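You operate a simulated robot arm through the tools that you are given. There is no shell and no other tool. Be economical: measure what you need, move in short steps, check, and stop when the job is done.

Carry out the task below with a simulated robot arm. There is one attempt and no reset: what you move stays moved.

TASK
Pour about 80 ml of water from the jug into the green tumbler on the coaster.
Fine: stand the tumbler on the coaster, then pour; jug back on its mat with its lid on. Set down upright: what you pick out, plastic jug.

It is judged by the outcome, as a careful person would: the job done as asked, and still so three seconds after it is handed in. It fails if anything else is knocked over, pushed out of place, dropped, spilled or broken. A push-on lid holds only when it is set on centred and level and pressed home; a screw cap is set on level and turned clockwise until tight.

THE ROBOT
A 7-joint arm with a two-finger parallel gripper, fixed in place. Base frame: the origin is at the foot of the arm, x ahead of it, y to its left, z up; the work surface is at about z = 0.85. Readings come in m, degrees, newtons and seconds.
With the tool pointing down near the work surface it reaches from about 0.28 to 0.74 m from the base axis. Its first joint turns from -115.0 to 115.0 degrees. Payload 3.91 kg.
The tool frame sits at the grasp point between the pads (the TCP): z along the fingers, y along the line on which they close. The tips reach 0.03 m beyond it. Largest opening 0.11 m; finger width 0.02, thickness 0.01; the body of the gripper, 0.048 by 0.112 m, starts 0.055 m behind the TCP.
Orientation is that of the tool frame in the base frame, as [roll, pitch, yaw] about the fixed x, y, z axes, in that order (R = Rz(yaw) Ry(pitch) Rx(roll)). With the fingers straight down and closing along the base's y, the tool's x points along the base's -x, its y along +y and its z along -z.

THE INTERFACE
- The arm moves only by the tool play_rows. Its argument "rows" is a list of rows, each an object (a shift or turn left out is 0, a gripper value left out holds the last) with "jaw": the gripper command, from -1 (shut) to 1 (fully open), values between in proportion; "slide": the shift along the tool's x, y, z in m, a list of three; "delta_rot": the turn, a rotation vector about the tool's x, y, z in rad, a list of three. In form: [{"jaw": jaw, "slide": [tx, ty, tz], "delta_rot": [wx, wy, wz]}, ...]. A call has 1 to 12 rows; each row is the pose to reach, as a shift and turn from the pose commanded when the call began, along the tool's axes at that moment. Rows are played at 5 a second. More than 0.05 m and 8.6 degrees between two rows, or a gripper value outside its range, and nothing of the call is played. Where a pose cannot be reached the arm comes as near as it can. A force on the tool above 40 N (or 10 N above the force at the start of the call, whichever is more), or a blocked arm, ends the call early, and 0.2 s more pass. The fingers move at their own pace (about 0.108 m/s each) and stop on an object; they squeeze with about 39 N. The grip force told is the motor's: it shows also when the fingers shut on nothing. Time passes only in rows, and 0.2 s behind the last, so rows that repeat a pose let the fingers close. It gives the time, the measured TCP pose, the force on the tool (base axes), the opening and the grip force at its end, in the units of the frame above (readings bear some noise), with the torque about the TCP (base axes, N m) and any sound that the robot's microphone picked up.
- Cameras (640 x 400 px; columns grow to the right, rows downward): "scene" is fixed at [0.0433, -0.4896, 1.4974]; the picture's right is [0.12, -0.99, 0.00], its down [-0.70, -0.08, -0.70] and it looks along [0.70, 0.08, -0.71] (base axes); focal length 214 px, centre (320, 200). "wrist" rides on the gripper at [0.072, 0.017, -0.103] in the tool frame; the picture's right is [-0.23, 0.97, 0.00], its down [-0.76, -0.18, -0.62] and it looks along [-0.61, -0.14, 0.78] (tool axes); focal length 222 px, centre (320, 200). There is no depth. A picture from a camera that has moved, and an enlarged one, comes with that camera's place and axes in the base frame and with its lens. The place of the scene camera against the robot may be out by one fixed shift of up to 0.018 m in any direction.
- capture(camera): a new picture of that camera. The clock stands still meanwhile.
- lift_body(by): slides the trunk up (or, below 0, down) by that many m; the arm rides with it, the base frame stays. It gives what a move gives, with no picture.
- close_up(camera, box): a new picture of the part [left, top, right, bottom] of that camera's present view, enlarged. The clock stands still meanwhile.
- finish_job(): hands the job in; it is judged then, once.

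Go step by step. Nothing tells you positions but the pictures and the camera data: compare them with the known pose of the tool, close in by small moves and look again before you grip or let go. The budget is 120 turns and 68 pictures, counting those below and the enlarged ones. Unless the task says otherwise, let go and move clear before handing in, and close with one line.

The tools are called after "Call:" as a command line: name --argument value ..., lists and objects as JSON in quotes. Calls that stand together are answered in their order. play_rows: Moves the arm, as the interface text tells. Its arguments: {"type":"object","properties":{"rows":{"type":"array"}},"required":["rows"]} The other tools are called the same way: lift_body (by) slides the trunk up or down; capture (camera) takes a picture; close_up (camera, box) takes an enlarged picture of a part of a camera's view; finish_job () hands the job in.

At the start:

```text
t: 0.0
ee_pos: [0.325, -0.4292, 1.296]
orientation: [180.0, 0.0, -180.0]
contact_force: [-0.2, -0.3, 0.2]
wrist_torque: [0.01, 0.0, 0.0]
finger_gap: 0.1101
finger_force: 0.1
trunk travel left (down, up): [-0.875, 0.115]
```

scene: 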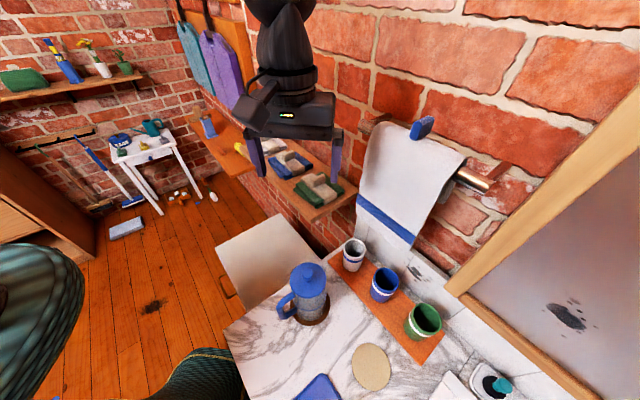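
wrist: 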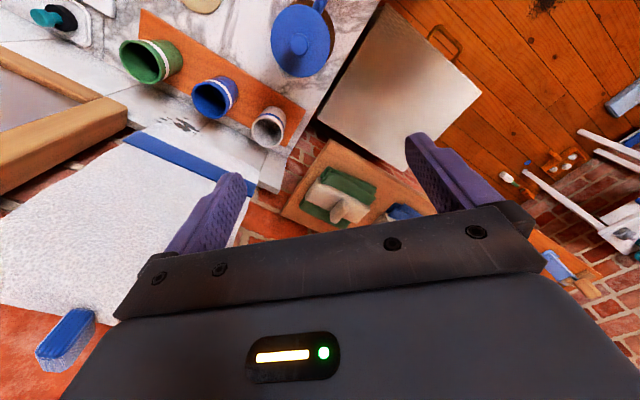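

The jug (blue lid, handle) stands on a dark mat, with three tumblers on an orange board and a cork coaster in front. I'll enlarge these areas to measure them.

Call:
close_up --camera "scene" --box '[220, 220, 380, 320]'

Call:
close_up --camera "scene" --box '[320, 230, 560, 400]'

Call:
close_up --camera "wrist" --box '[100, 0, 340, 150]'

```text
4.00 times, centred on (300, 270) of scene
camera zoom: at [0.0433, -0.4896, 1.4974], right [0.12, -0.99, 0.0], down [-0.7, -0.08, -0.7], along [0.7, 0.08, -0.71], focal length 858 px, centre (400, -80)
```

zoom: 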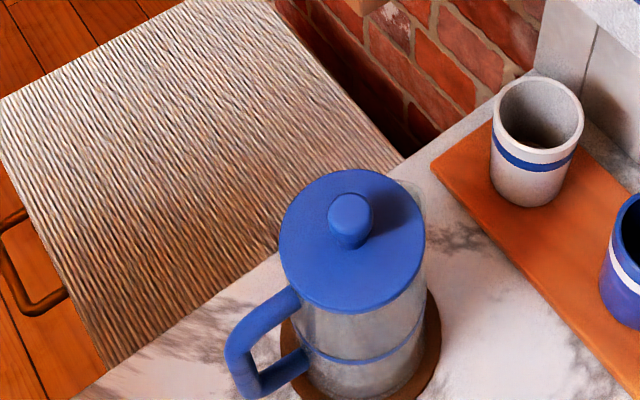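

```text
2.35 times, centred on (440, 315) of scene
camera zoom: at [0.0433, -0.4896, 1.4974], right [0.12, -0.99, 0.0], down [-0.7, -0.08, -0.7], along [0.7, 0.08, -0.71], focal length 505 px, centre (38, -71)
```

zoom: 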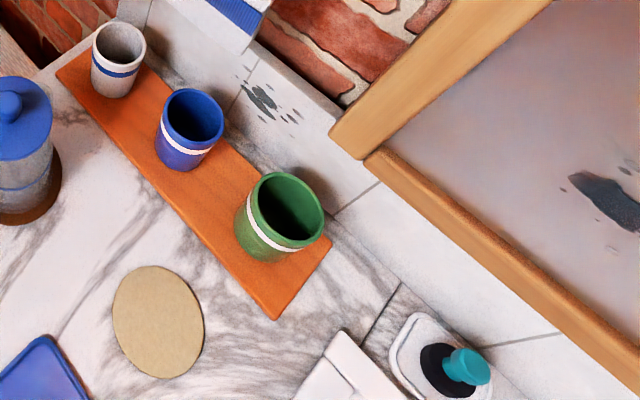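

```text
2.67 times, centred on (220, 75) of wrist
camera zoom: at [0.2513, -0.4122, 1.3996], right [0.23, 0.97, 0.0], down [0.76, -0.18, 0.62], along [0.61, -0.14, -0.78], focal length 592 px, centre (587, 533)
```

zoom: 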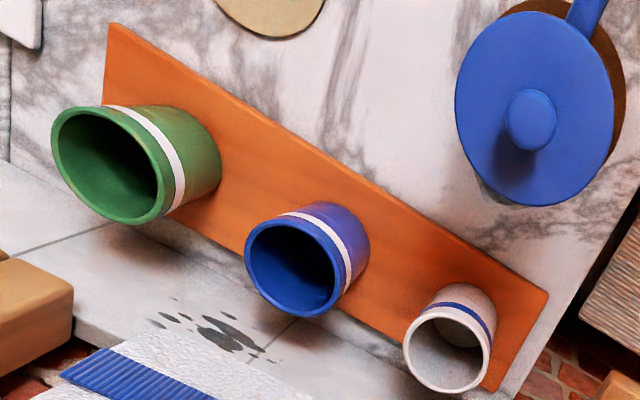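

The green tumbler is at about (0.23, -0.72), the coaster at about (0.14, -0.60) and the jug at about (0.26, -0.44), with its handle facing the base. I'll move above the tumbler first.

Call:
play_rows --rows '[{"jaw": 1, "slide": [0.009, -0.022, 0.012], "delta_rot": [0, 0, 0.105]}, {"slide": [0.017, -0.045, 0.025], "delta_rot": [0, 0, 0.21]}, {"slide": [0.025, -0.067, 0.037], "delta_rot": [0, 0, 0.314]}, {"slide": [0.033, -0.09, 0.05], "delta_rot": [0, 0, 0.419]}, {"slide": [0.042, -0.112, 0.062], "delta_rot": [0, 0, 0.524]}, {"slide": [0.05, -0.135, 0.075], "delta_rot": [0, 0, 0.628]}, {"slide": [0.058, -0.157, 0.087], "delta_rot": [0, 0, 0.733]}, {"slide": [0.067, -0.18, 0.1], "delta_rot": [0, 0, 0.838]}, {"slide": [0.075, -0.202, 0.112], "delta_rot": [0, 0, 0.942]}, {"slide": [0.083, -0.225, 0.125], "delta_rot": [0, 0, 1.047]}, {"slide": [0.092, -0.247, 0.137], "delta_rot": [0, 0, 1.152]}, {"slide": [0.1, -0.26, 0.15], "delta_rot": [0, 0, 1.257]}]'

Call:
capture --camera "wrist"

Call:
capture --camera "scene"

```text
t: 2.6
ee_pos: [0.2217, -0.6784, 1.1451]
orientation: [180.0, 0.1, 107.9]
contact_force: [0.5, 0.5, -0.2]
wrist_torque: [0.02, -0.05, 0.02]
finger_gap: 0.11
finger_force: 0.0
out of reach, approached as far as the arm can: row 12
trunk travel left (down, up): [-0.875, 0.115]
```

```text
62 pictures are left
camera wrist: at [0.2148, -0.6046, 1.2491], right [1.0, 0.08, 0.0], down [0.06, -0.78, 0.62], along [0.05, -0.62, -0.78], focal length 222 px, centre (320, 200)
```

wrist: 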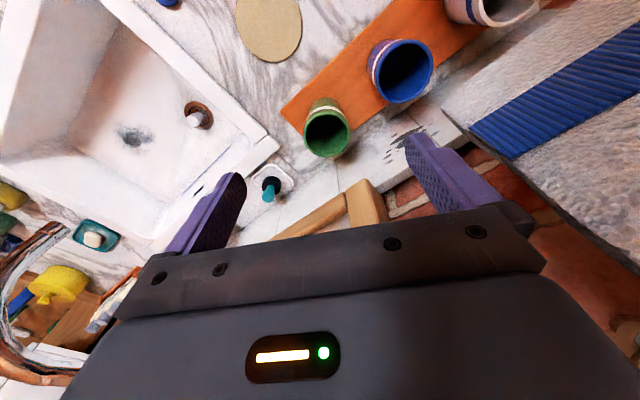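

```text
61 pictures are left
```

scene: 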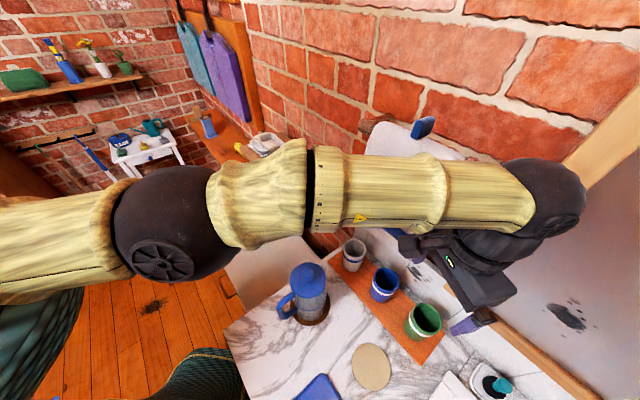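

The rim centre of the green tumbler triangulates to (0.232, -0.7245, 0.949), just beyond the tool-down reach. I'll tilt the tool outward by about 17° and come down short of it.

Call:
play_rows --rows '[{"jaw": 1, "slide": [0, 0, 0.02], "delta_rot": [0, -0.1, 0]}, {"slide": [-0.002, -0.002, 0.045], "delta_rot": [0, -0.2, 0]}, {"slide": [-0.004, -0.004, 0.07], "delta_rot": [0, -0.3, 0]}, {"slide": [-0.004, -0.004, 0.095], "delta_rot": [0, -0.3, 0]}, {"slide": [-0.004, -0.004, 0.123], "delta_rot": [0, -0.3, 0]}, {"slide": [-0.004, -0.004, 0.123], "delta_rot": [0, -0.3, 0]}]'

Call:
capture --camera "wrist"

```text
t: 4.0
ee_pos: [0.2206, -0.6849, 1.0226]
orientation: [179.9, 17.2, 108.0]
contact_force: [-0.1, 0.0, 0.8]
wrist_torque: [-0.01, 0.0, -0.01]
finger_gap: 0.1102
finger_force: 0.0
trunk travel left (down, up): [-0.875, 0.115]
```

```text
60 pictures are left
camera wrist: at [0.2043, -0.5845, 1.0989], right [0.99, 0.09, 0.07], down [0.0, -0.57, 0.82], along [0.12, -0.82, -0.57], focal length 222 px, centre (320, 200)
```

wrist: 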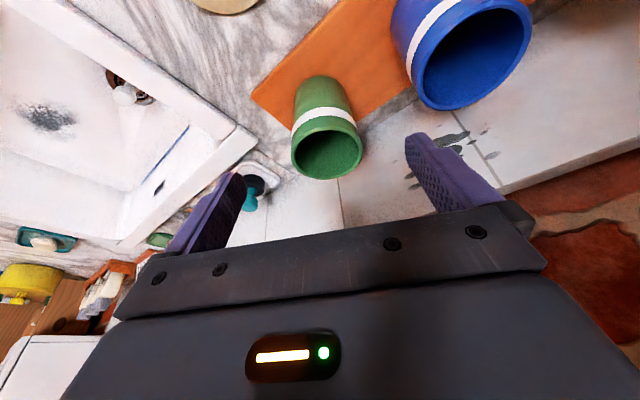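

The tumbler is lined up between the fingers, so I'll approach along the tool axis.

Call:
play_rows --rows '[{"jaw": 1, "slide": [-0.0097, 0, 0.01]}, {"slide": [-0.0097, 0, 0.04]}, {"slide": [-0.0097, 0, 0.07]}, {"slide": [-0.0097, 0, 0.095]}, {"slide": [-0.0097, 0, 0.1126]}, {"slide": [-0.0097, 0, 0.1126]}]'

Call:
capture --camera "wrist"

Call:
close_up --camera "scene" --box '[340, 240, 540, 365]'

```text
t: 5.4
ee_pos: [0.232, -0.7215, 0.9178]
orientation: [-180.0, 17.2, 108.0]
contact_force: [-0.2, 0.2, 0.3]
wrist_torque: [-0.02, -0.01, 0.03]
finger_gap: 0.1098
finger_force: 0.1
out of reach, approached as far as the arm can: row 5, 6
trunk travel left (down, up): [-0.875, 0.115]
```

```text
59 pictures are left
camera wrist: at [0.2165, -0.6214, 0.9953], right [0.99, 0.09, 0.07], down [0.0, -0.57, 0.82], along [0.12, -0.81, -0.57], focal length 222 px, centre (320, 200)
```

wrist: 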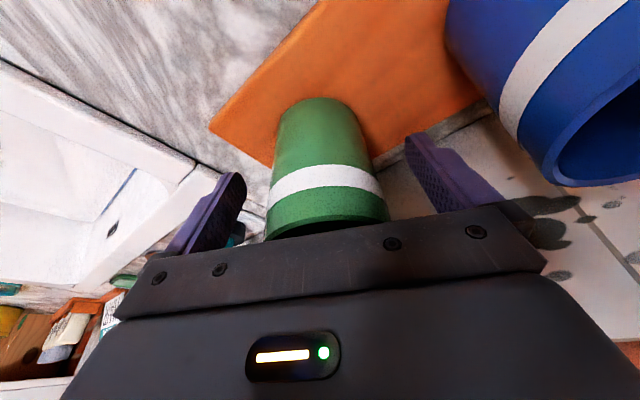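

```text
3.20 times, centred on (440, 302) of scene
camera zoom: at [0.0433, -0.4896, 1.4974], right [0.12, -0.99, 0.0], down [-0.7, -0.08, -0.7], along [0.7, 0.08, -0.71], focal length 686 px, centre (-64, -128)
```

zoom: 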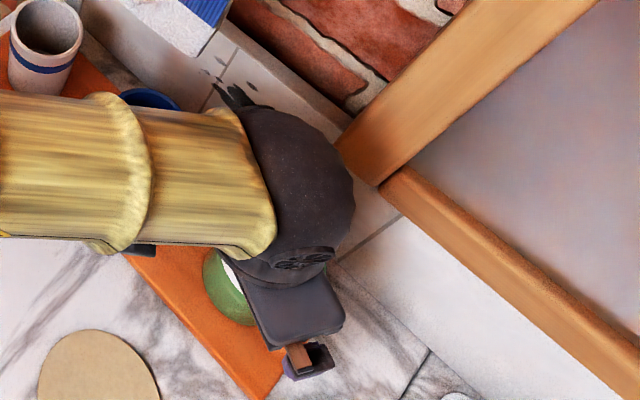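

The fingers are around the tumbler, so I'll close and then lift.

Call:
play_rows --rows '[{"jaw": 0.4}, {"jaw": 0}, {"jaw": -0.6}, {"jaw": -1}, {"jaw": -1}, {"jaw": -1}]'

```text
t: 6.8
ee_pos: [0.2326, -0.7222, 0.9168]
orientation: [-179.9, 17.2, 108.0]
contact_force: [0.9, 0.1, 0.2]
wrist_torque: [-0.01, -0.08, 0.01]
finger_gap: 0.0606
finger_force: 39.3
trunk travel left (down, up): [-0.875, 0.115]
```

Call:
play_rows --rows '[{"jaw": -1, "slide": [-0.003, 0, -0.0095]}, {"slide": [-0.006, 0, -0.019]}, {"slide": [-0.005, 0, -0.032]}, {"slide": [-0.0037, 0, -0.046]}, {"slide": [0.002, 0, -0.06]}, {"slide": [0.008, 0, -0.0758]}, {"slide": [0.008, 0, -0.0758]}]'

Call:
capture --camera "wrist"

Call:
close_up --camera "scene" --box '[310, 240, 510, 400]'

```text
t: 8.4
ee_pos: [0.2231, -0.6933, 0.9865]
orientation: [180.0, 17.2, 108.0]
contact_force: [0.8, -0.4, -1.8]
wrist_torque: [0.05, -0.03, -0.01]
finger_gap: 0.0608
finger_force: 39.4
trunk travel left (down, up): [-0.875, 0.115]
```

```text
57 pictures are left
camera wrist: at [0.2078, -0.5935, 1.0647], right [0.99, 0.09, 0.07], down [0.0, -0.57, 0.82], along [0.12, -0.81, -0.57], focal length 222 px, centre (320, 200)
```

wrist: 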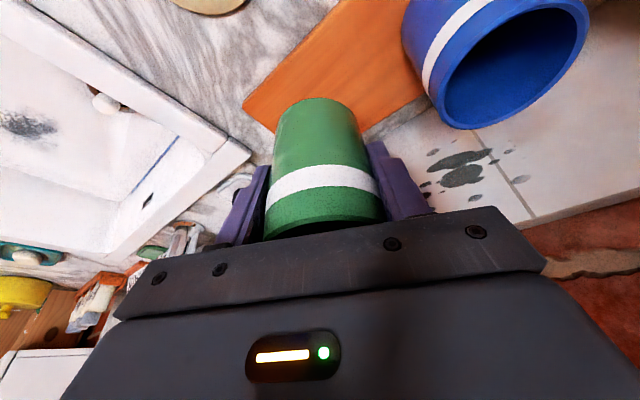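

```text
2.50 times, centred on (410, 320) of scene
camera zoom: at [0.0433, -0.4896, 1.4974], right [0.12, -0.99, 0.0], down [-0.7, -0.08, -0.7], along [0.7, 0.08, -0.71], focal length 536 px, centre (95, -100)
```

zoom: 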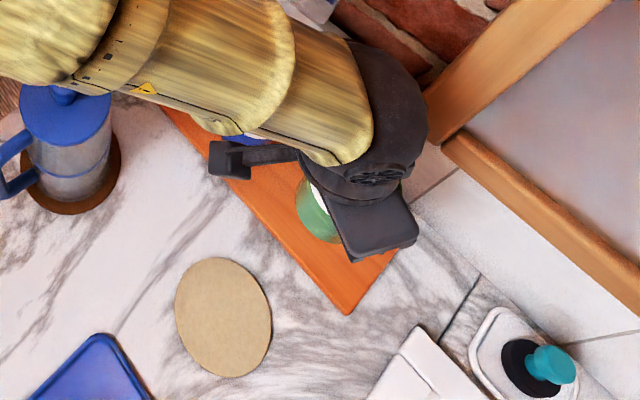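

The tumbler is held cleanly. I'll carry it above the coaster at about (0.144, -0.611).

Call:
play_rows --rows '[{"jaw": -1, "slide": [0.0126, -0.0062, -0.004]}, {"slide": [0.0252, -0.0123, -0.008]}, {"slide": [0.0379, -0.0185, -0.012]}, {"slide": [0.0505, -0.0246, -0.016]}, {"slide": [0.0631, -0.0308, -0.02]}, {"slide": [0.0757, -0.037, -0.0235]}, {"slide": [0.0884, -0.0431, -0.0275]}, {"slide": [0.101, -0.0493, -0.0313]}, {"slide": [0.101, -0.0493, -0.0313]}]'

Call:
capture --camera "wrist"

Call:
close_up --camera "scene" --box '[280, 240, 480, 400]'

```text
t: 10.4
ee_pos: [0.1437, -0.608, 0.9874]
orientation: [-180.0, 17.2, 108.0]
contact_force: [-0.3, -0.5, -1.7]
wrist_torque: [-0.01, -0.03, 0.02]
finger_gap: 0.0605
finger_force: 38.9
trunk travel left (down, up): [-0.875, 0.115]
```

```text
55 pictures are left
camera wrist: at [0.128, -0.5079, 1.0651], right [0.99, 0.09, 0.07], down [0.0, -0.57, 0.82], along [0.12, -0.81, -0.57], focal length 222 px, centre (320, 200)
```

wrist: 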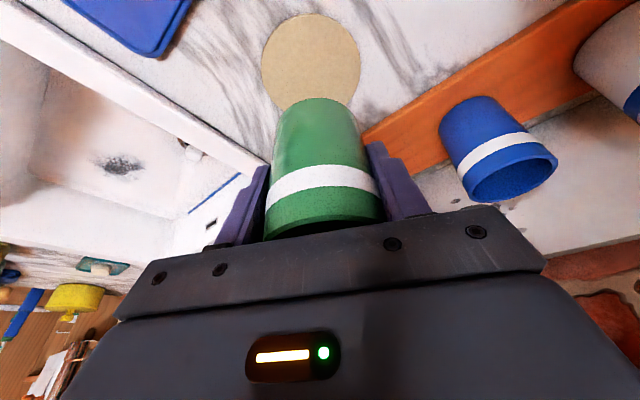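

```text
2.50 times, centred on (380, 320) of scene
camera zoom: at [0.0433, -0.4896, 1.4974], right [0.12, -0.99, 0.0], down [-0.7, -0.08, -0.7], along [0.7, 0.08, -0.71], focal length 536 px, centre (170, -100)
```

zoom: 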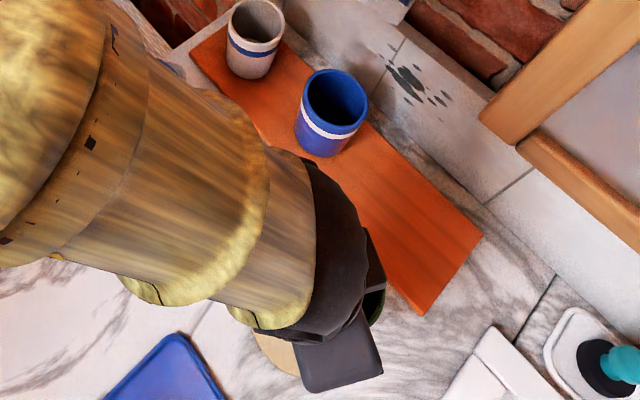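

The coaster centre is at about (0.144, -0.609) and the tumbler is right above it, so I'll lower it.

Call:
play_rows --rows '[{"jaw": -1, "slide": [0.0059, 0, 0.0191]}, {"slide": [0.0118, 0, 0.0382]}, {"slide": [0.0163, 0, 0.0526]}, {"slide": [0.0192, 0, 0.0621]}, {"slide": [0.0207, 0, 0.0669]}, {"slide": [0.0207, 0, 0.0669]}]'

Call:
capture --camera "wrist"

```text
t: 11.8
ee_pos: [0.1427, -0.6085, 0.9192]
orientation: [179.9, 17.2, 107.9]
contact_force: [0.8, 1.0, -1.5]
wrist_torque: [0.0, 0.02, 0.01]
finger_gap: 0.0605
finger_force: 39.2
trunk travel left (down, up): [-0.875, 0.115]
```

```text
53 pictures are left
camera wrist: at [0.1278, -0.5076, 0.9955], right [0.99, 0.09, 0.07], down [0.0, -0.57, 0.82], along [0.12, -0.81, -0.57], focal length 222 px, centre (320, 200)
```

wrist: 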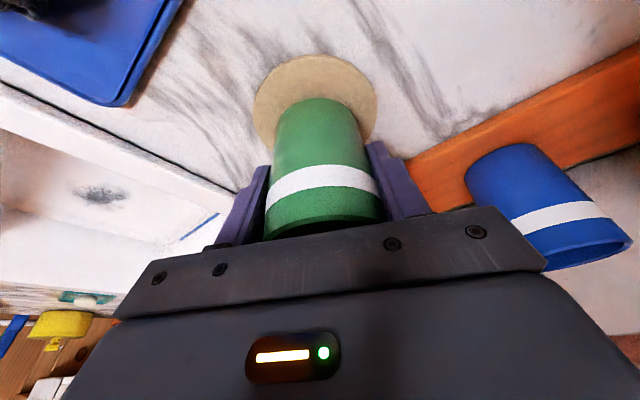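

Call:
play_rows --rows '[{"jaw": -1, "slide": [0.0009, 0, 0.0029]}, {"slide": [0.0018, 0, 0.0057]}, {"slide": [0.0024, 0, 0.0076]}, {"slide": [0.0027, 0, 0.0086]}, {"slide": [0.003, 0, 0.0096]}, {"slide": [0.003, 0, 0.0096]}]'

```text
t: 13.2
ee_pos: [0.1436, -0.6068, 0.9107]
orientation: [180.0, 17.4, 108.0]
contact_force: [-0.4, 1.5, 13.7]
wrist_torque: [0.34, -0.24, 0.04]
finger_gap: 0.0604
finger_force: 39.4
trunk travel left (down, up): [-0.875, 0.115]
```

The tumbler is down on the coaster. I'll ease off slightly, open and back out along the tool axis.

Call:
play_rows --rows '[{"jaw": -1, "slide": [-0.0004, 0, -0.0014]}, {"jaw": -0.2, "slide": [-0.0004, 0, -0.0014]}, {"jaw": 0.4, "slide": [-0.0004, 0, -0.0014]}, {"jaw": 0.8, "slide": [-0.0004, 0, -0.0014]}, {"jaw": 1, "slide": [-0.0004, 0, -0.0014]}, {"jaw": 1, "slide": [-0.0004, 0, -0.02]}, {"slide": [-0.0004, 0, -0.06]}, {"slide": [-0.0004, 0, -0.1]}, {"slide": [-0.0004, 0, -0.14]}]'

Call:
capture --camera "wrist"

```text
t: 15.2
ee_pos: [0.1299, -0.567, 1.0427]
orientation: [-180.0, 17.2, 108.1]
contact_force: [0.7, 0.0, 0.4]
wrist_torque: [0.01, 0.0, -0.01]
finger_gap: 0.1101
finger_force: 0.0
trunk travel left (down, up): [-0.875, 0.115]
```

```text
52 pictures are left
camera wrist: at [0.1151, -0.4666, 1.1205], right [0.99, 0.09, 0.07], down [0.0, -0.57, 0.82], along [0.12, -0.82, -0.57], focal length 222 px, centre (320, 200)
```

wrist: 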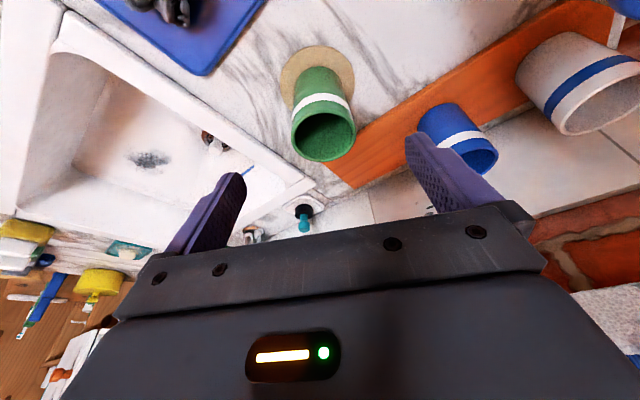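

The tumbler stands on the coaster. Next I'll rise and move above the jug with the tool vertical to measure the lid.

Call:
play_rows --rows '[{"jaw": 1, "slide": [-0.0148, 0, -0.0478], "delta_rot": [0, 0.05, 0]}, {"slide": [-0.0296, 0, -0.0956], "delta_rot": [0, 0.1, 0]}, {"slide": [-0.0226, 0.02, -0.105], "delta_rot": [0, 0.15, 0]}, {"slide": [-0.0156, 0.04, -0.115], "delta_rot": [0, 0.2, 0]}, {"slide": [-0.0087, 0.06, -0.124], "delta_rot": [0, 0.25, 0]}, {"slide": [-0.0018, 0.08, -0.134], "delta_rot": [0, 0.3, 0]}, {"slide": [0.0052, 0.1, -0.144], "delta_rot": [0, 0.3, 0]}, {"slide": [0.012, 0.12, -0.153], "delta_rot": [0, 0.3, 0]}, {"slide": [0.019, 0.14, -0.163], "delta_rot": [0, 0.3, 0]}, {"slide": [0.026, 0.158, -0.1725], "delta_rot": [0, 0.3, 0]}, {"slide": [0.026, 0.158, -0.1725], "delta_rot": [0, 0.3, 0]}]'

Call:
capture --camera "wrist"

Call:
capture --camera "scene"

```text
t: 17.6
ee_pos: [0.2576, -0.4488, 1.1994]
orientation: [180.0, 0.1, 108.1]
contact_force: [-0.2, 0.0, 0.5]
wrist_torque: [-0.03, 0.02, 0.02]
finger_gap: 0.1099
finger_force: 0.0
trunk travel left (down, up): [-0.875, 0.115]
```

```text
51 pictures are left
camera wrist: at [0.2503, -0.374, 1.3028], right [1.0, 0.08, 0.0], down [0.07, -0.78, 0.62], along [0.05, -0.62, -0.78], focal length 222 px, centre (320, 200)
```

wrist: 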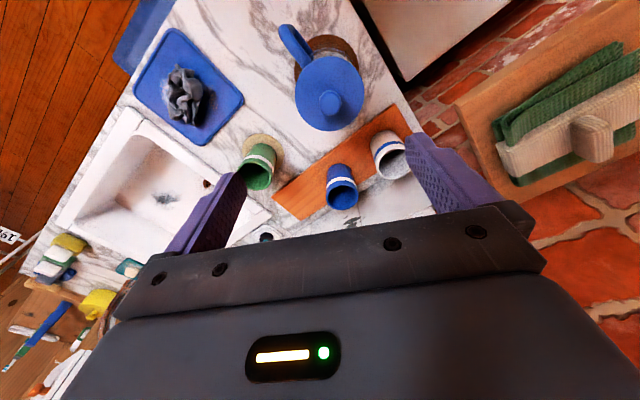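

```text
50 pictures are left
```

scene: 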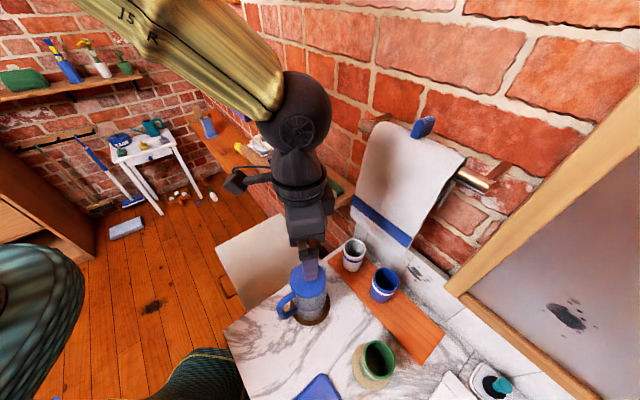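

Call:
close_up --camera "wrist" --box '[240, 0, 400, 150]'

Call:
close_up --camera "scene" --box '[250, 230, 370, 340]'

```text
2.67 times, centred on (320, 75) of wrist
camera zoom: at [0.2503, -0.374, 1.3028], right [1.0, 0.08, 0.0], down [0.07, -0.78, 0.62], along [0.05, -0.62, -0.78], focal length 592 px, centre (320, 533)
```

zoom: 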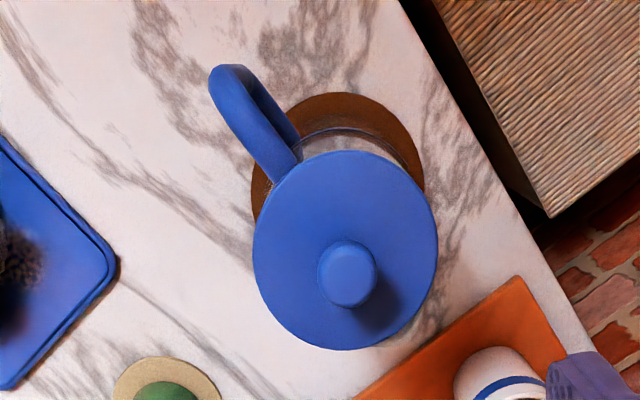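

```text
3.64 times, centred on (310, 285) of scene
camera zoom: at [0.0433, -0.4896, 1.4974], right [0.12, -0.99, 0.0], down [-0.7, -0.08, -0.7], along [0.7, 0.08, -0.71], focal length 780 px, centre (356, -109)
```

zoom: 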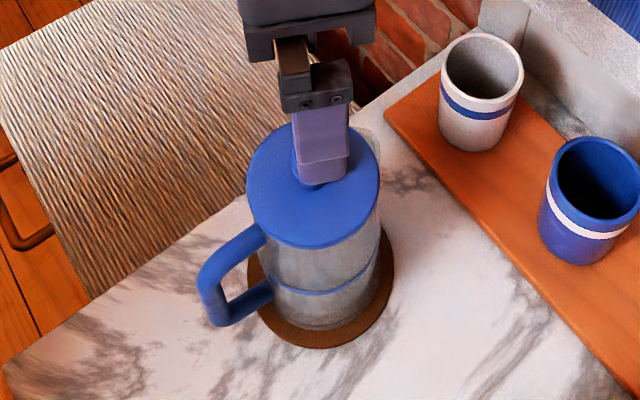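

Jug axis is about (0.268, -0.442), lid top about z 1.025, knob top about 1.05, handle azimuth about 132°. I'll align the tool with the handle, drop lower and look again.

Call:
play_rows --rows '[{"jaw": 0.2, "slide": [0.001, 0.004, 0.02], "delta_rot": [0, 0, -0.107]}, {"slide": [0.002, 0.008, 0.04], "delta_rot": [0, 0, -0.213]}, {"slide": [0.003, 0.012, 0.06], "delta_rot": [0, 0, -0.32]}, {"slide": [0.0033, 0.012, 0.075], "delta_rot": [0, 0, -0.426]}, {"slide": [0.0033, 0.012, 0.0794], "delta_rot": [0, 0, -0.426]}, {"slide": [0.0033, 0.012, 0.0794], "delta_rot": [0, 0, -0.426]}]'

Call:
capture --camera "wrist"

Call:
close_up --camera "scene" --box '[250, 230, 370, 340]'

```text
t: 19.0
ee_pos: [0.268, -0.4413, 1.1202]
orientation: [179.9, 0.0, 132.4]
contact_force: [0.4, 0.0, 0.4]
wrist_torque: [-0.05, -0.02, 0.03]
finger_gap: 0.0661
finger_force: 0.1
trunk travel left (down, up): [-0.875, 0.115]
```

```text
47 pictures are left
camera wrist: at [0.2307, -0.3763, 1.223], right [0.87, 0.49, 0.0], down [0.38, -0.68, 0.62], along [0.31, -0.54, -0.78], focal length 222 px, centre (320, 200)
```

wrist: 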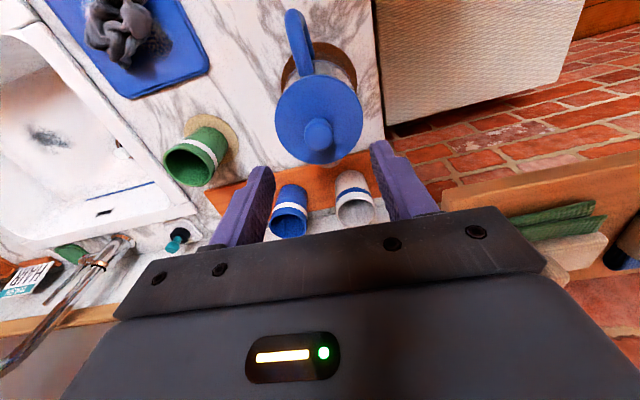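

```text
3.64 times, centred on (310, 285) of scene
camera zoom: at [0.0433, -0.4896, 1.4974], right [0.12, -0.99, 0.0], down [-0.7, -0.08, -0.7], along [0.7, 0.08, -0.71], focal length 780 px, centre (356, -109)
```

zoom: 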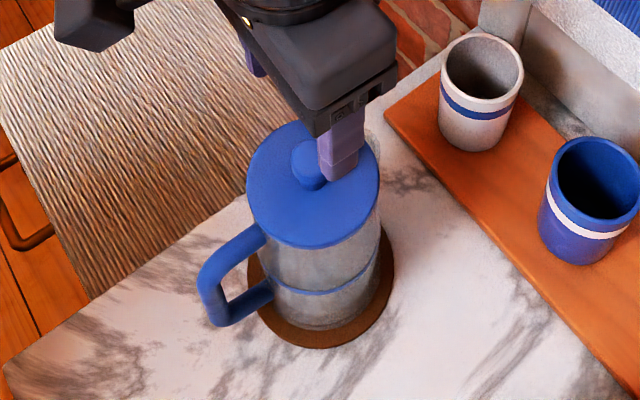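

The knob is under the tool, with the lid top at about z 1.005–1.01. I'll lower to TCP 1.05 with the fingers part-open and check.

Call:
play_rows --rows '[{"jaw": 0, "slide": [0, 0, 0.025]}, {"slide": [0, 0, 0.045]}, {"slide": [0, 0, 0.06]}, {"slide": [0, 0, 0.07]}, {"slide": [0, 0, 0.07]}]'

Call:
capture --camera "wrist"

Call:
close_up --camera "scene" --box '[250, 230, 370, 340]'

```text
t: 20.2
ee_pos: [0.2674, -0.4413, 1.0501]
orientation: [180.0, 0.1, 132.4]
contact_force: [-0.1, 0.0, -0.4]
wrist_torque: [0.0, -0.01, -0.01]
finger_gap: 0.055
finger_force: 0.0
trunk travel left (down, up): [-0.875, 0.115]
```

```text
45 pictures are left
camera wrist: at [0.2308, -0.3761, 1.1527], right [0.87, 0.49, 0.0], down [0.38, -0.68, 0.62], along [0.3, -0.54, -0.78], focal length 222 px, centre (320, 200)
```

wrist: 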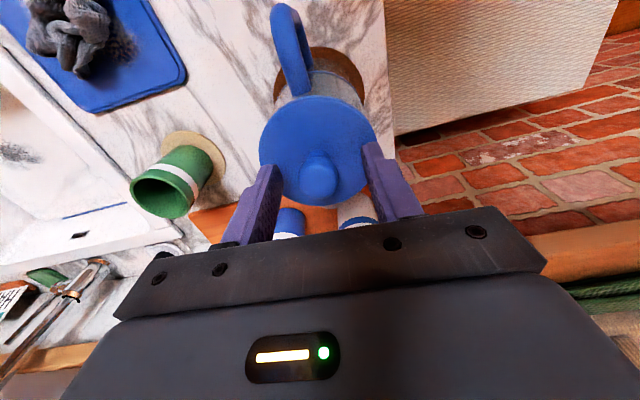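

```text
3.64 times, centred on (310, 285) of scene
camera zoom: at [0.0433, -0.4896, 1.4974], right [0.12, -0.99, 0.0], down [-0.7, -0.08, -0.7], along [0.7, 0.08, -0.71], focal length 780 px, centre (356, -109)
```

zoom: 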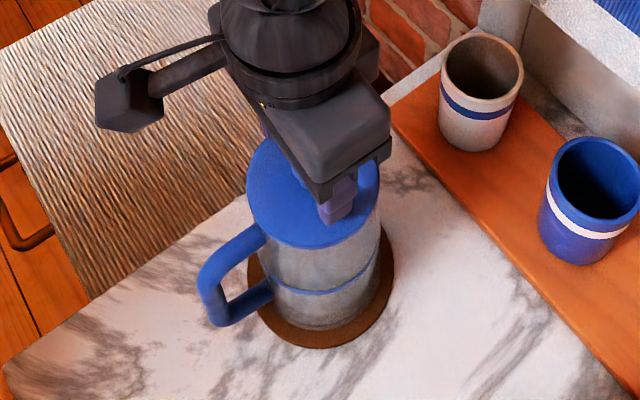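

The knob is centred, with its top at about 1.033. I'll go 9 mm lower and grip it.

Call:
play_rows --rows '[{"jaw": 0, "slide": [0, 0, 0.005]}, {"slide": [0, 0, 0.009]}, {"slide": [0, 0, 0.009]}, {"jaw": -0.5, "slide": [0, 0, 0.009]}, {"jaw": -1, "slide": [0, 0, 0.009]}, {"jaw": -1, "slide": [0, 0, 0.009]}, {"jaw": -1, "slide": [0, 0, 0.009]}]'

```text
t: 21.8
ee_pos: [0.2677, -0.4406, 1.0408]
orientation: [-180.0, 0.0, 132.4]
contact_force: [0.1, -1.2, -0.7]
wrist_torque: [0.03, -0.03, 0.01]
finger_gap: 0.0241
finger_force: 38.9
trunk travel left (down, up): [-0.875, 0.115]
```

The knob is gripped with a 24 mm gap. I'll pull up gently.

Call:
play_rows --rows '[{"jaw": -1, "slide": [0, 0, -0.002]}, {"slide": [0, 0, -0.004]}, {"slide": [0, 0, -0.006]}, {"slide": [0, 0, -0.008]}, {"slide": [0, 0, -0.008]}]'

Call:
close_up --camera "scene" --box '[250, 230, 370, 340]'

```text
t: 23.0
ee_pos: [0.267, -0.4421, 1.0488]
orientation: [-179.9, 0.1, 132.3]
contact_force: [-0.3, -0.9, 0.4]
wrist_torque: [-0.01, -0.02, 0.01]
finger_gap: 0.0242
finger_force: 39.0
trunk travel left (down, up): [-0.875, 0.115]
```

```text
3.64 times, centred on (310, 285) of scene
camera zoom: at [0.0433, -0.4896, 1.4974], right [0.12, -0.99, 0.0], down [-0.7, -0.08, -0.7], along [0.7, 0.08, -0.71], focal length 780 px, centre (356, -109)
```

zoom: 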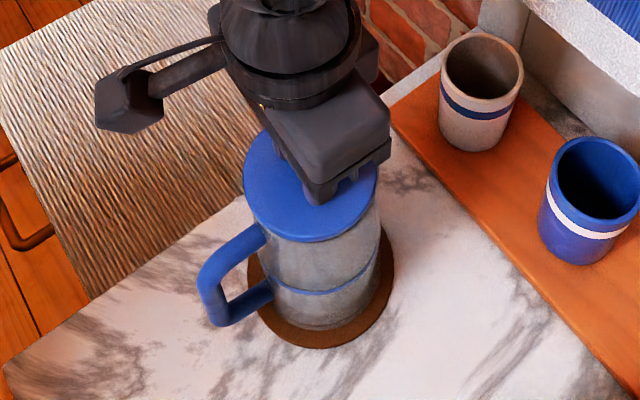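

The lid came off freely. I'll lift it higher and carry it to the clear spot near (0.235, -0.555).

Call:
play_rows --rows '[{"jaw": -1, "slide": [0, 0, -0.025]}, {"slide": [0, 0, -0.05]}, {"slide": [-0.0124, -0.02, -0.05]}, {"slide": [-0.0248, -0.04, -0.05]}, {"slide": [-0.0372, -0.06, -0.05]}, {"slide": [-0.0496, -0.08, -0.05]}, {"slide": [-0.062, -0.0998, -0.05]}, {"slide": [-0.062, -0.0998, -0.05]}]'

Call:
capture --camera "wrist"

Call:
close_up --camera "scene" --box '[250, 220, 450, 360]'

```text
t: 24.8
ee_pos: [0.2369, -0.5548, 1.0989]
orientation: [-180.0, 0.1, 132.3]
contact_force: [0.1, 0.3, -0.6]
wrist_torque: [-0.03, 0.0, -0.04]
finger_gap: 0.0244
finger_force: 39.2
trunk travel left (down, up): [-0.875, 0.115]
```

```text
42 pictures are left
camera wrist: at [0.1995, -0.4891, 1.2021], right [0.87, 0.49, 0.0], down [0.38, -0.68, 0.62], along [0.3, -0.54, -0.78], focal length 222 px, centre (320, 200)
```

wrist: 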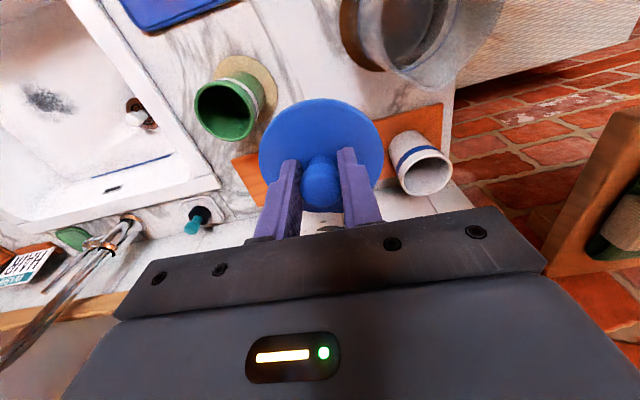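

```text
2.86 times, centred on (350, 290) of scene
camera zoom: at [0.0433, -0.4896, 1.4974], right [0.12, -0.99, 0.0], down [-0.7, -0.08, -0.7], along [0.7, 0.08, -0.71], focal length 613 px, centre (234, -57)
```

zoom: 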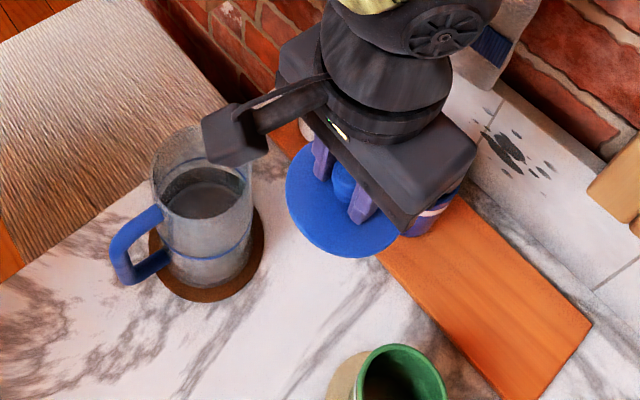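

The lid is held level. I'll shift it slightly to (0.24, -0.57) for more clearance and lower it.

Call:
play_rows --rows '[{"jaw": -1, "slide": [-0.013, -0.008, 0.03]}, {"slide": [-0.013, -0.008, 0.065]}, {"slide": [-0.013, -0.008, 0.1]}, {"slide": [-0.013, -0.008, 0.13]}, {"slide": [-0.013, -0.008, 0.155]}, {"slide": [-0.013, -0.008, 0.175]}, {"slide": [-0.013, -0.008, 0.185]}, {"slide": [-0.013, -0.008, 0.185]}]'

Call:
capture --camera "wrist"

```text
t: 26.6
ee_pos: [0.2399, -0.5684, 0.9156]
orientation: [180.0, -0.1, 132.4]
contact_force: [-1.0, 1.0, -0.2]
wrist_torque: [0.01, 0.0, 0.02]
finger_gap: 0.0241
finger_force: 39.5
trunk travel left (down, up): [-0.875, 0.115]
```

```text
40 pictures are left
camera wrist: at [0.2018, -0.5041, 1.0174], right [0.87, 0.49, 0.0], down [0.38, -0.68, 0.62], along [0.3, -0.54, -0.78], focal length 222 px, centre (320, 200)
```

wrist: 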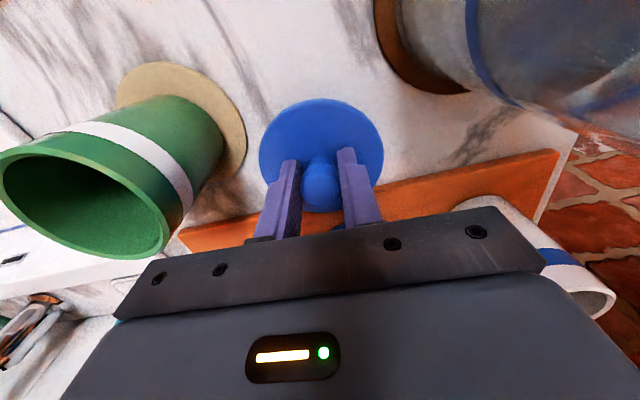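

Call:
play_rows --rows '[{"jaw": -1, "slide": [0, 0, 0.004]}, {"slide": [0, 0, 0.008]}, {"slide": [0, 0, 0.012]}, {"slide": [0, 0, 0.015]}]'

```text
t: 27.6
ee_pos: [0.2385, -0.5693, 0.8985]
orientation: [-179.9, 0.0, 132.4]
contact_force: [0.0, 0.7, 0.4]
wrist_torque: [-0.01, -0.03, 0.0]
finger_gap: 0.0241
finger_force: 39.0
trunk travel left (down, up): [-0.875, 0.115]
```

Call:
play_rows --rows '[{"jaw": -1, "slide": [0, 0, 0.003]}, {"slide": [0, 0, 0.006]}, {"slide": [0, 0, 0.006]}]'

Call:
close_up --camera "wrist" --box '[220, 60, 420, 260]'

```text
t: 28.4
ee_pos: [0.2381, -0.57, 0.8965]
orientation: [-179.9, 0.2, 132.4]
contact_force: [0.3, 1.7, 24.0]
wrist_torque: [0.24, 0.18, -0.03]
finger_gap: 0.0244
finger_force: 38.8
trunk travel left (down, up): [-0.875, 0.115]
```

```text
2.00 times, centred on (320, 160) of wrist
camera zoom: at [0.2012, -0.5038, 0.9986], right [0.87, 0.49, 0.0], down [0.38, -0.68, 0.63], along [0.31, -0.55, -0.78], focal length 444 px, centre (320, 280)
```

zoom: 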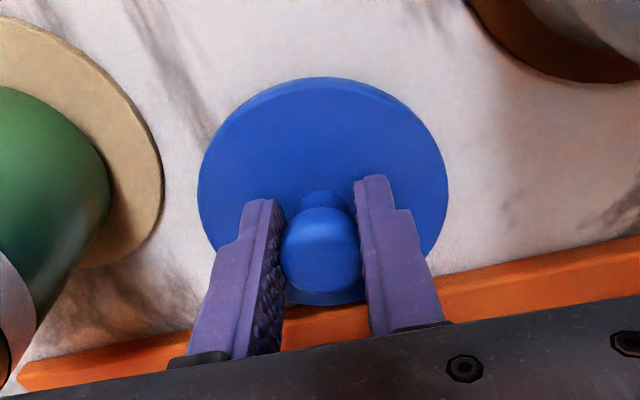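

The lid is on the table. I'll release it and rise.

Call:
play_rows --rows '[{"jaw": -1, "slide": [0, 0, -0.0035]}, {"jaw": -0.6, "slide": [0, 0, -0.0035]}, {"jaw": -0.2, "slide": [0, 0, -0.0035]}, {"jaw": 0, "slide": [0, 0, -0.0035]}, {"jaw": 0, "slide": [0, 0, -0.04]}, {"slide": [0, 0, -0.085]}, {"slide": [0, 0, -0.13]}, {"slide": [0, 0, -0.175]}, {"jaw": 1, "slide": [0, 0, -0.215]}, {"slide": [0, 0, -0.24]}]'

Call:
capture --camera "wrist"

Call:
close_up --camera "scene" --box '[240, 220, 440, 380]'

```text
t: 30.6
ee_pos: [0.2376, -0.5697, 1.134]
orientation: [-179.9, 0.0, 132.4]
contact_force: [0.0, 0.0, -1.1]
wrist_torque: [0.03, 0.0, -0.02]
finger_gap: 0.1098
finger_force: 0.1
trunk travel left (down, up): [-0.875, 0.115]
```

```text
38 pictures are left
camera wrist: at [0.2018, -0.5044, 1.2365], right [0.87, 0.49, 0.0], down [0.38, -0.68, 0.62], along [0.3, -0.54, -0.78], focal length 222 px, centre (320, 200)
```

wrist: 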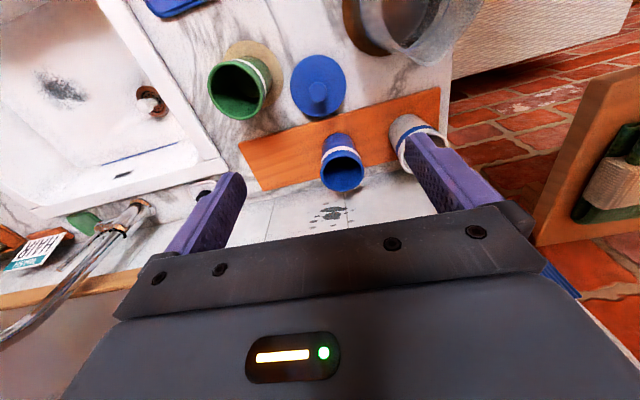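

```text
2.50 times, centred on (340, 300) of scene
camera zoom: at [0.0433, -0.4896, 1.4974], right [0.12, -0.99, 0.0], down [-0.7, -0.08, -0.7], along [0.7, 0.08, -0.71], focal length 536 px, centre (270, -50)
```

zoom: 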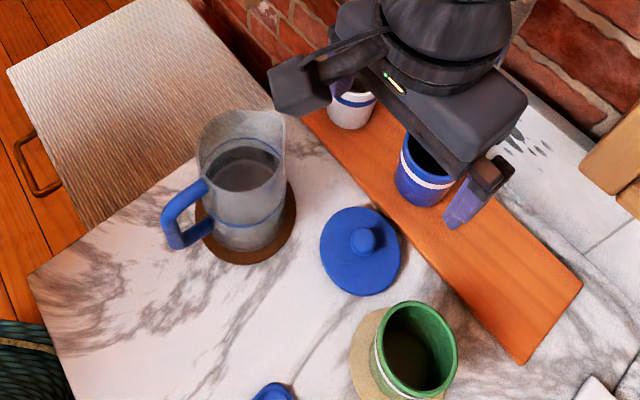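

The lid is set down and the jug is open, about half full. I'll go above the jug for a top grip across the body, with the fingers square to the handle–spout line.

Call:
play_rows --rows '[{"jaw": 1, "slide": [0.019, 0.027, 0]}, {"slide": [0.037, 0.054, 0]}, {"slide": [0.056, 0.081, 0]}, {"slide": [0.074, 0.1085, 0]}, {"slide": [0.074, 0.1085, 0.044]}, {"slide": [0.074, 0.1085, 0.084]}, {"slide": [0.074, 0.1085, 0.084]}]'

Call:
capture --camera "wrist"

Call:
close_up --camera "scene" --box '[240, 220, 400, 340]'

```text
t: 32.2
ee_pos: [0.2693, -0.4412, 1.0479]
orientation: [-180.0, -0.2, 132.4]
contact_force: [0.3, 0.4, -0.9]
wrist_torque: [-0.03, -0.01, 0.03]
finger_gap: 0.11
finger_force: 0.1
trunk travel left (down, up): [-0.875, 0.115]
```

```text
36 pictures are left
camera wrist: at [0.2323, -0.376, 1.1509], right [0.87, 0.49, 0.0], down [0.38, -0.68, 0.62], along [0.31, -0.54, -0.78], focal length 222 px, centre (320, 200)
```

wrist: 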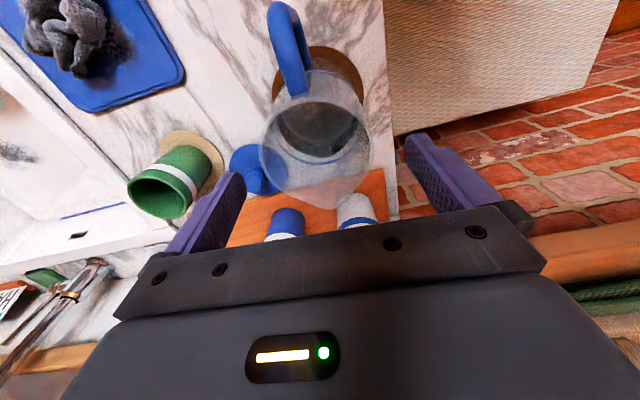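

```text
3.33 times, centred on (320, 280) of scene
camera zoom: at [0.0433, -0.4896, 1.4974], right [0.12, -0.99, 0.0], down [-0.7, -0.08, -0.7], along [0.7, 0.08, -0.71], focal length 715 px, centre (320, -67)
```

zoom: 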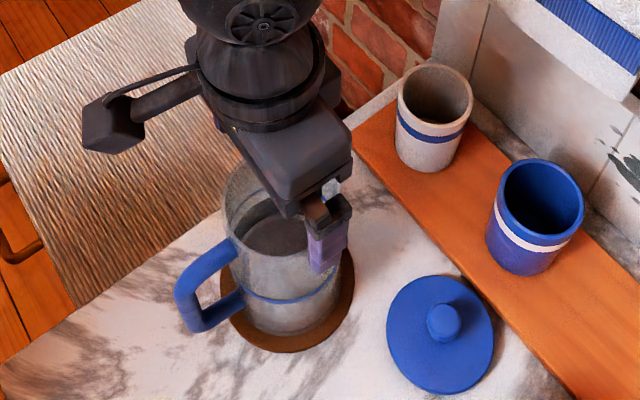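

Call:
play_rows --rows '[{"jaw": 1, "slide": [0, 0, 0.025]}, {"slide": [0, 0, 0.05]}, {"slide": [0, 0, 0.075]}, {"slide": [0, 0, 0.091]}, {"slide": [0, 0, 0.091]}]'

Call:
capture --camera "wrist"

Call:
close_up --camera "scene" --box '[240, 220, 400, 340]'

```text
t: 33.4
ee_pos: [0.2697, -0.4423, 0.9577]
orientation: [-179.9, 0.0, 132.4]
contact_force: [-0.3, 0.7, 0.0]
wrist_torque: [0.03, 0.0, -0.03]
finger_gap: 0.1102
finger_force: 0.1
trunk travel left (down, up): [-0.875, 0.115]
```

```text
34 pictures are left
camera wrist: at [0.2328, -0.3764, 1.0606], right [0.87, 0.49, 0.0], down [0.38, -0.68, 0.62], along [0.31, -0.54, -0.78], focal length 222 px, centre (320, 200)
```

wrist: 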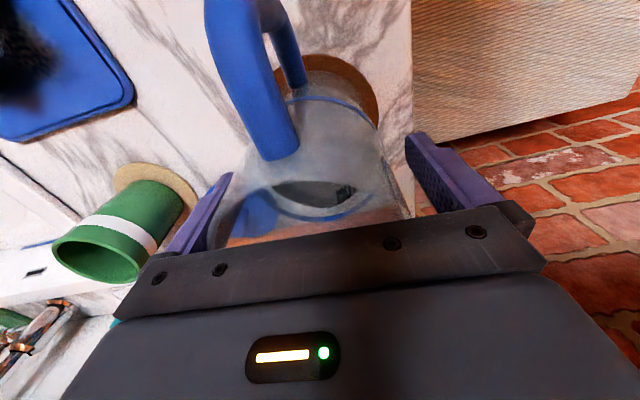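

```text
3.33 times, centred on (320, 280) of scene
camera zoom: at [0.0433, -0.4896, 1.4974], right [0.12, -0.99, 0.0], down [-0.7, -0.08, -0.7], along [0.7, 0.08, -0.71], focal length 715 px, centre (320, -67)
```

zoom: 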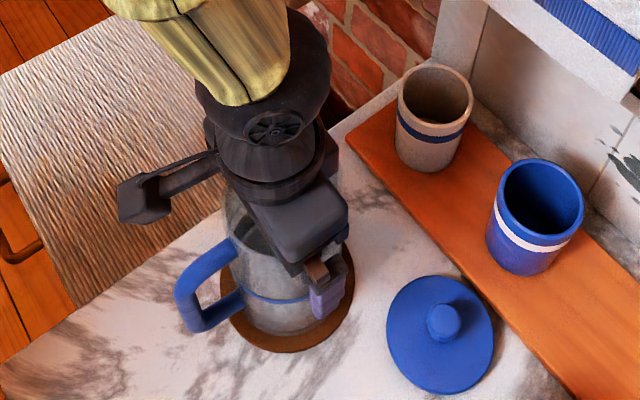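

Fingers straddle the jug. A small yaw trim of about 3° to match the handle, then close.

Call:
play_rows --rows '[{"jaw": 1, "slide": [0, 0, 0], "delta_rot": [0, 0, -0.06]}, {"jaw": 0.8, "delta_rot": [0, 0, -0.06]}, {"jaw": 0.55, "delta_rot": [0, 0, -0.06]}, {"jaw": 0.4, "delta_rot": [0, 0, -0.06]}, {"jaw": 0, "delta_rot": [0, 0, -0.06]}, {"jaw": -1, "delta_rot": [0, 0, -0.06]}, {"jaw": -1, "delta_rot": [0, 0, -0.06]}]'

```text
t: 35.0
ee_pos: [0.2704, -0.4418, 0.9565]
orientation: [180.0, -0.1, 135.8]
contact_force: [-1.4, -2.5, 1.6]
wrist_torque: [-0.29, 0.2, -0.02]
finger_gap: 0.0854
finger_force: 39.2
trunk travel left (down, up): [-0.875, 0.115]
```

The jug is gripped (85 mm). I'll lift a little and weigh it.

Call:
play_rows --rows '[{"jaw": -1, "slide": [0, 0, -0.006]}, {"slide": [0, 0, -0.015]}, {"slide": [0, 0, -0.025]}, {"slide": [0, 0, -0.04]}, {"slide": [0, 0, -0.04]}, {"slide": [0, 0, -0.04]}]'

Call:
capture --camera "scene"

```text
t: 36.4
ee_pos: [0.2687, -0.4419, 0.9985]
orientation: [-179.9, 0.0, 135.8]
contact_force: [0.6, 0.2, -6.8]
wrist_torque: [0.01, 0.01, -0.02]
finger_gap: 0.0854
finger_force: 39.2
trunk travel left (down, up): [-0.875, 0.115]
```

```text
32 pictures are left
```

scene: 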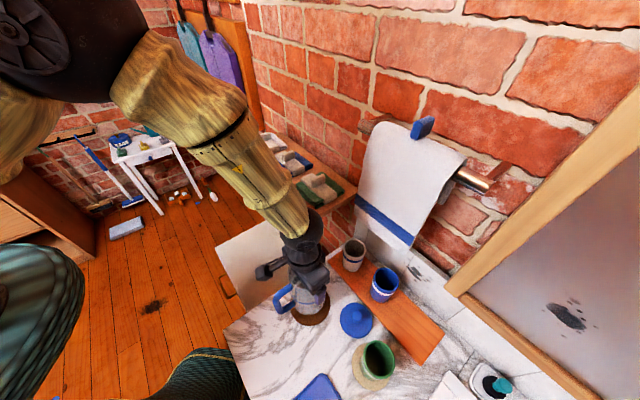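

The jug weighs about 6.8 N with no slip. I'll raise it above the tumbler's height and carry it to the -x side of the coaster, turning the spout to face +x.

Call:
play_rows --rows '[{"jaw": -1, "slide": [0, 0, -0.03]}, {"slide": [0, 0, -0.065]}, {"slide": [0, 0, -0.097]}, {"slide": [0.002, -0.018, -0.097], "delta_rot": [0, 0, -0.06]}, {"slide": [0.005, -0.055, -0.097], "delta_rot": [0, 0, -0.19]}, {"slide": [0.009, -0.1, -0.097], "delta_rot": [0, 0, -0.33]}, {"slide": [0.013, -0.146, -0.097], "delta_rot": [0, 0, -0.475]}, {"slide": [0.018, -0.192, -0.097], "delta_rot": [0, 0, -0.62]}, {"slide": [0.022, -0.238, -0.097], "delta_rot": [0, 0, -0.765]}, {"slide": [0.026, -0.282, -0.097], "delta_rot": [0, 0, -0.91]}, {"slide": [0.029, -0.313, -0.097], "delta_rot": [0, 0, -1.04]}, {"slide": [0.03, -0.329, -0.097], "delta_rot": [0, 0, -1.12]}]'

Call:
capture --camera "scene"

Call:
capture --camera "wrist"

```text
t: 39.0
ee_pos: [0.0188, -0.6576, 1.0948]
orientation: [179.9, -0.1, -159.9]
contact_force: [0.2, -0.3, -6.9]
wrist_torque: [0.02, 0.0, 0.0]
finger_gap: 0.0854
finger_force: 39.0
trunk travel left (down, up): [-0.875, 0.115]
```

```text
31 pictures are left
```

scene: 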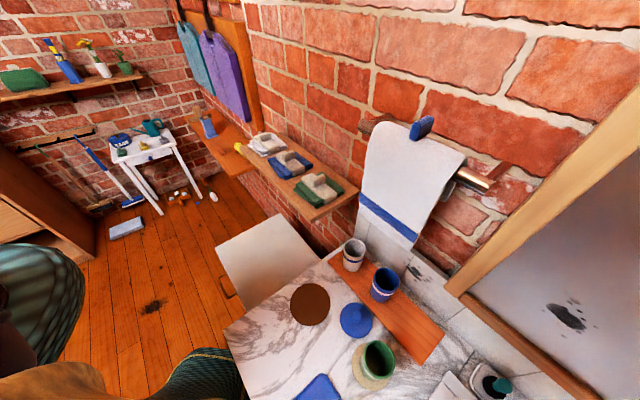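

```text
30 pictures are left
camera wrist: at [-0.0565, -0.666, 1.1972], right [-0.12, 0.99, 0.0], down [0.78, 0.09, 0.62], along [0.62, 0.08, -0.78], focal length 222 px, centre (320, 200)
```

wrist: 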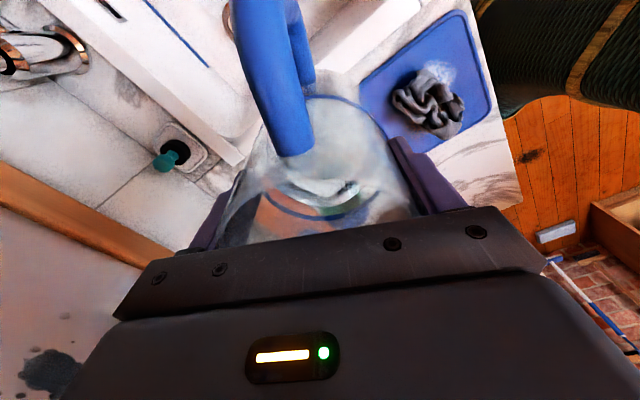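

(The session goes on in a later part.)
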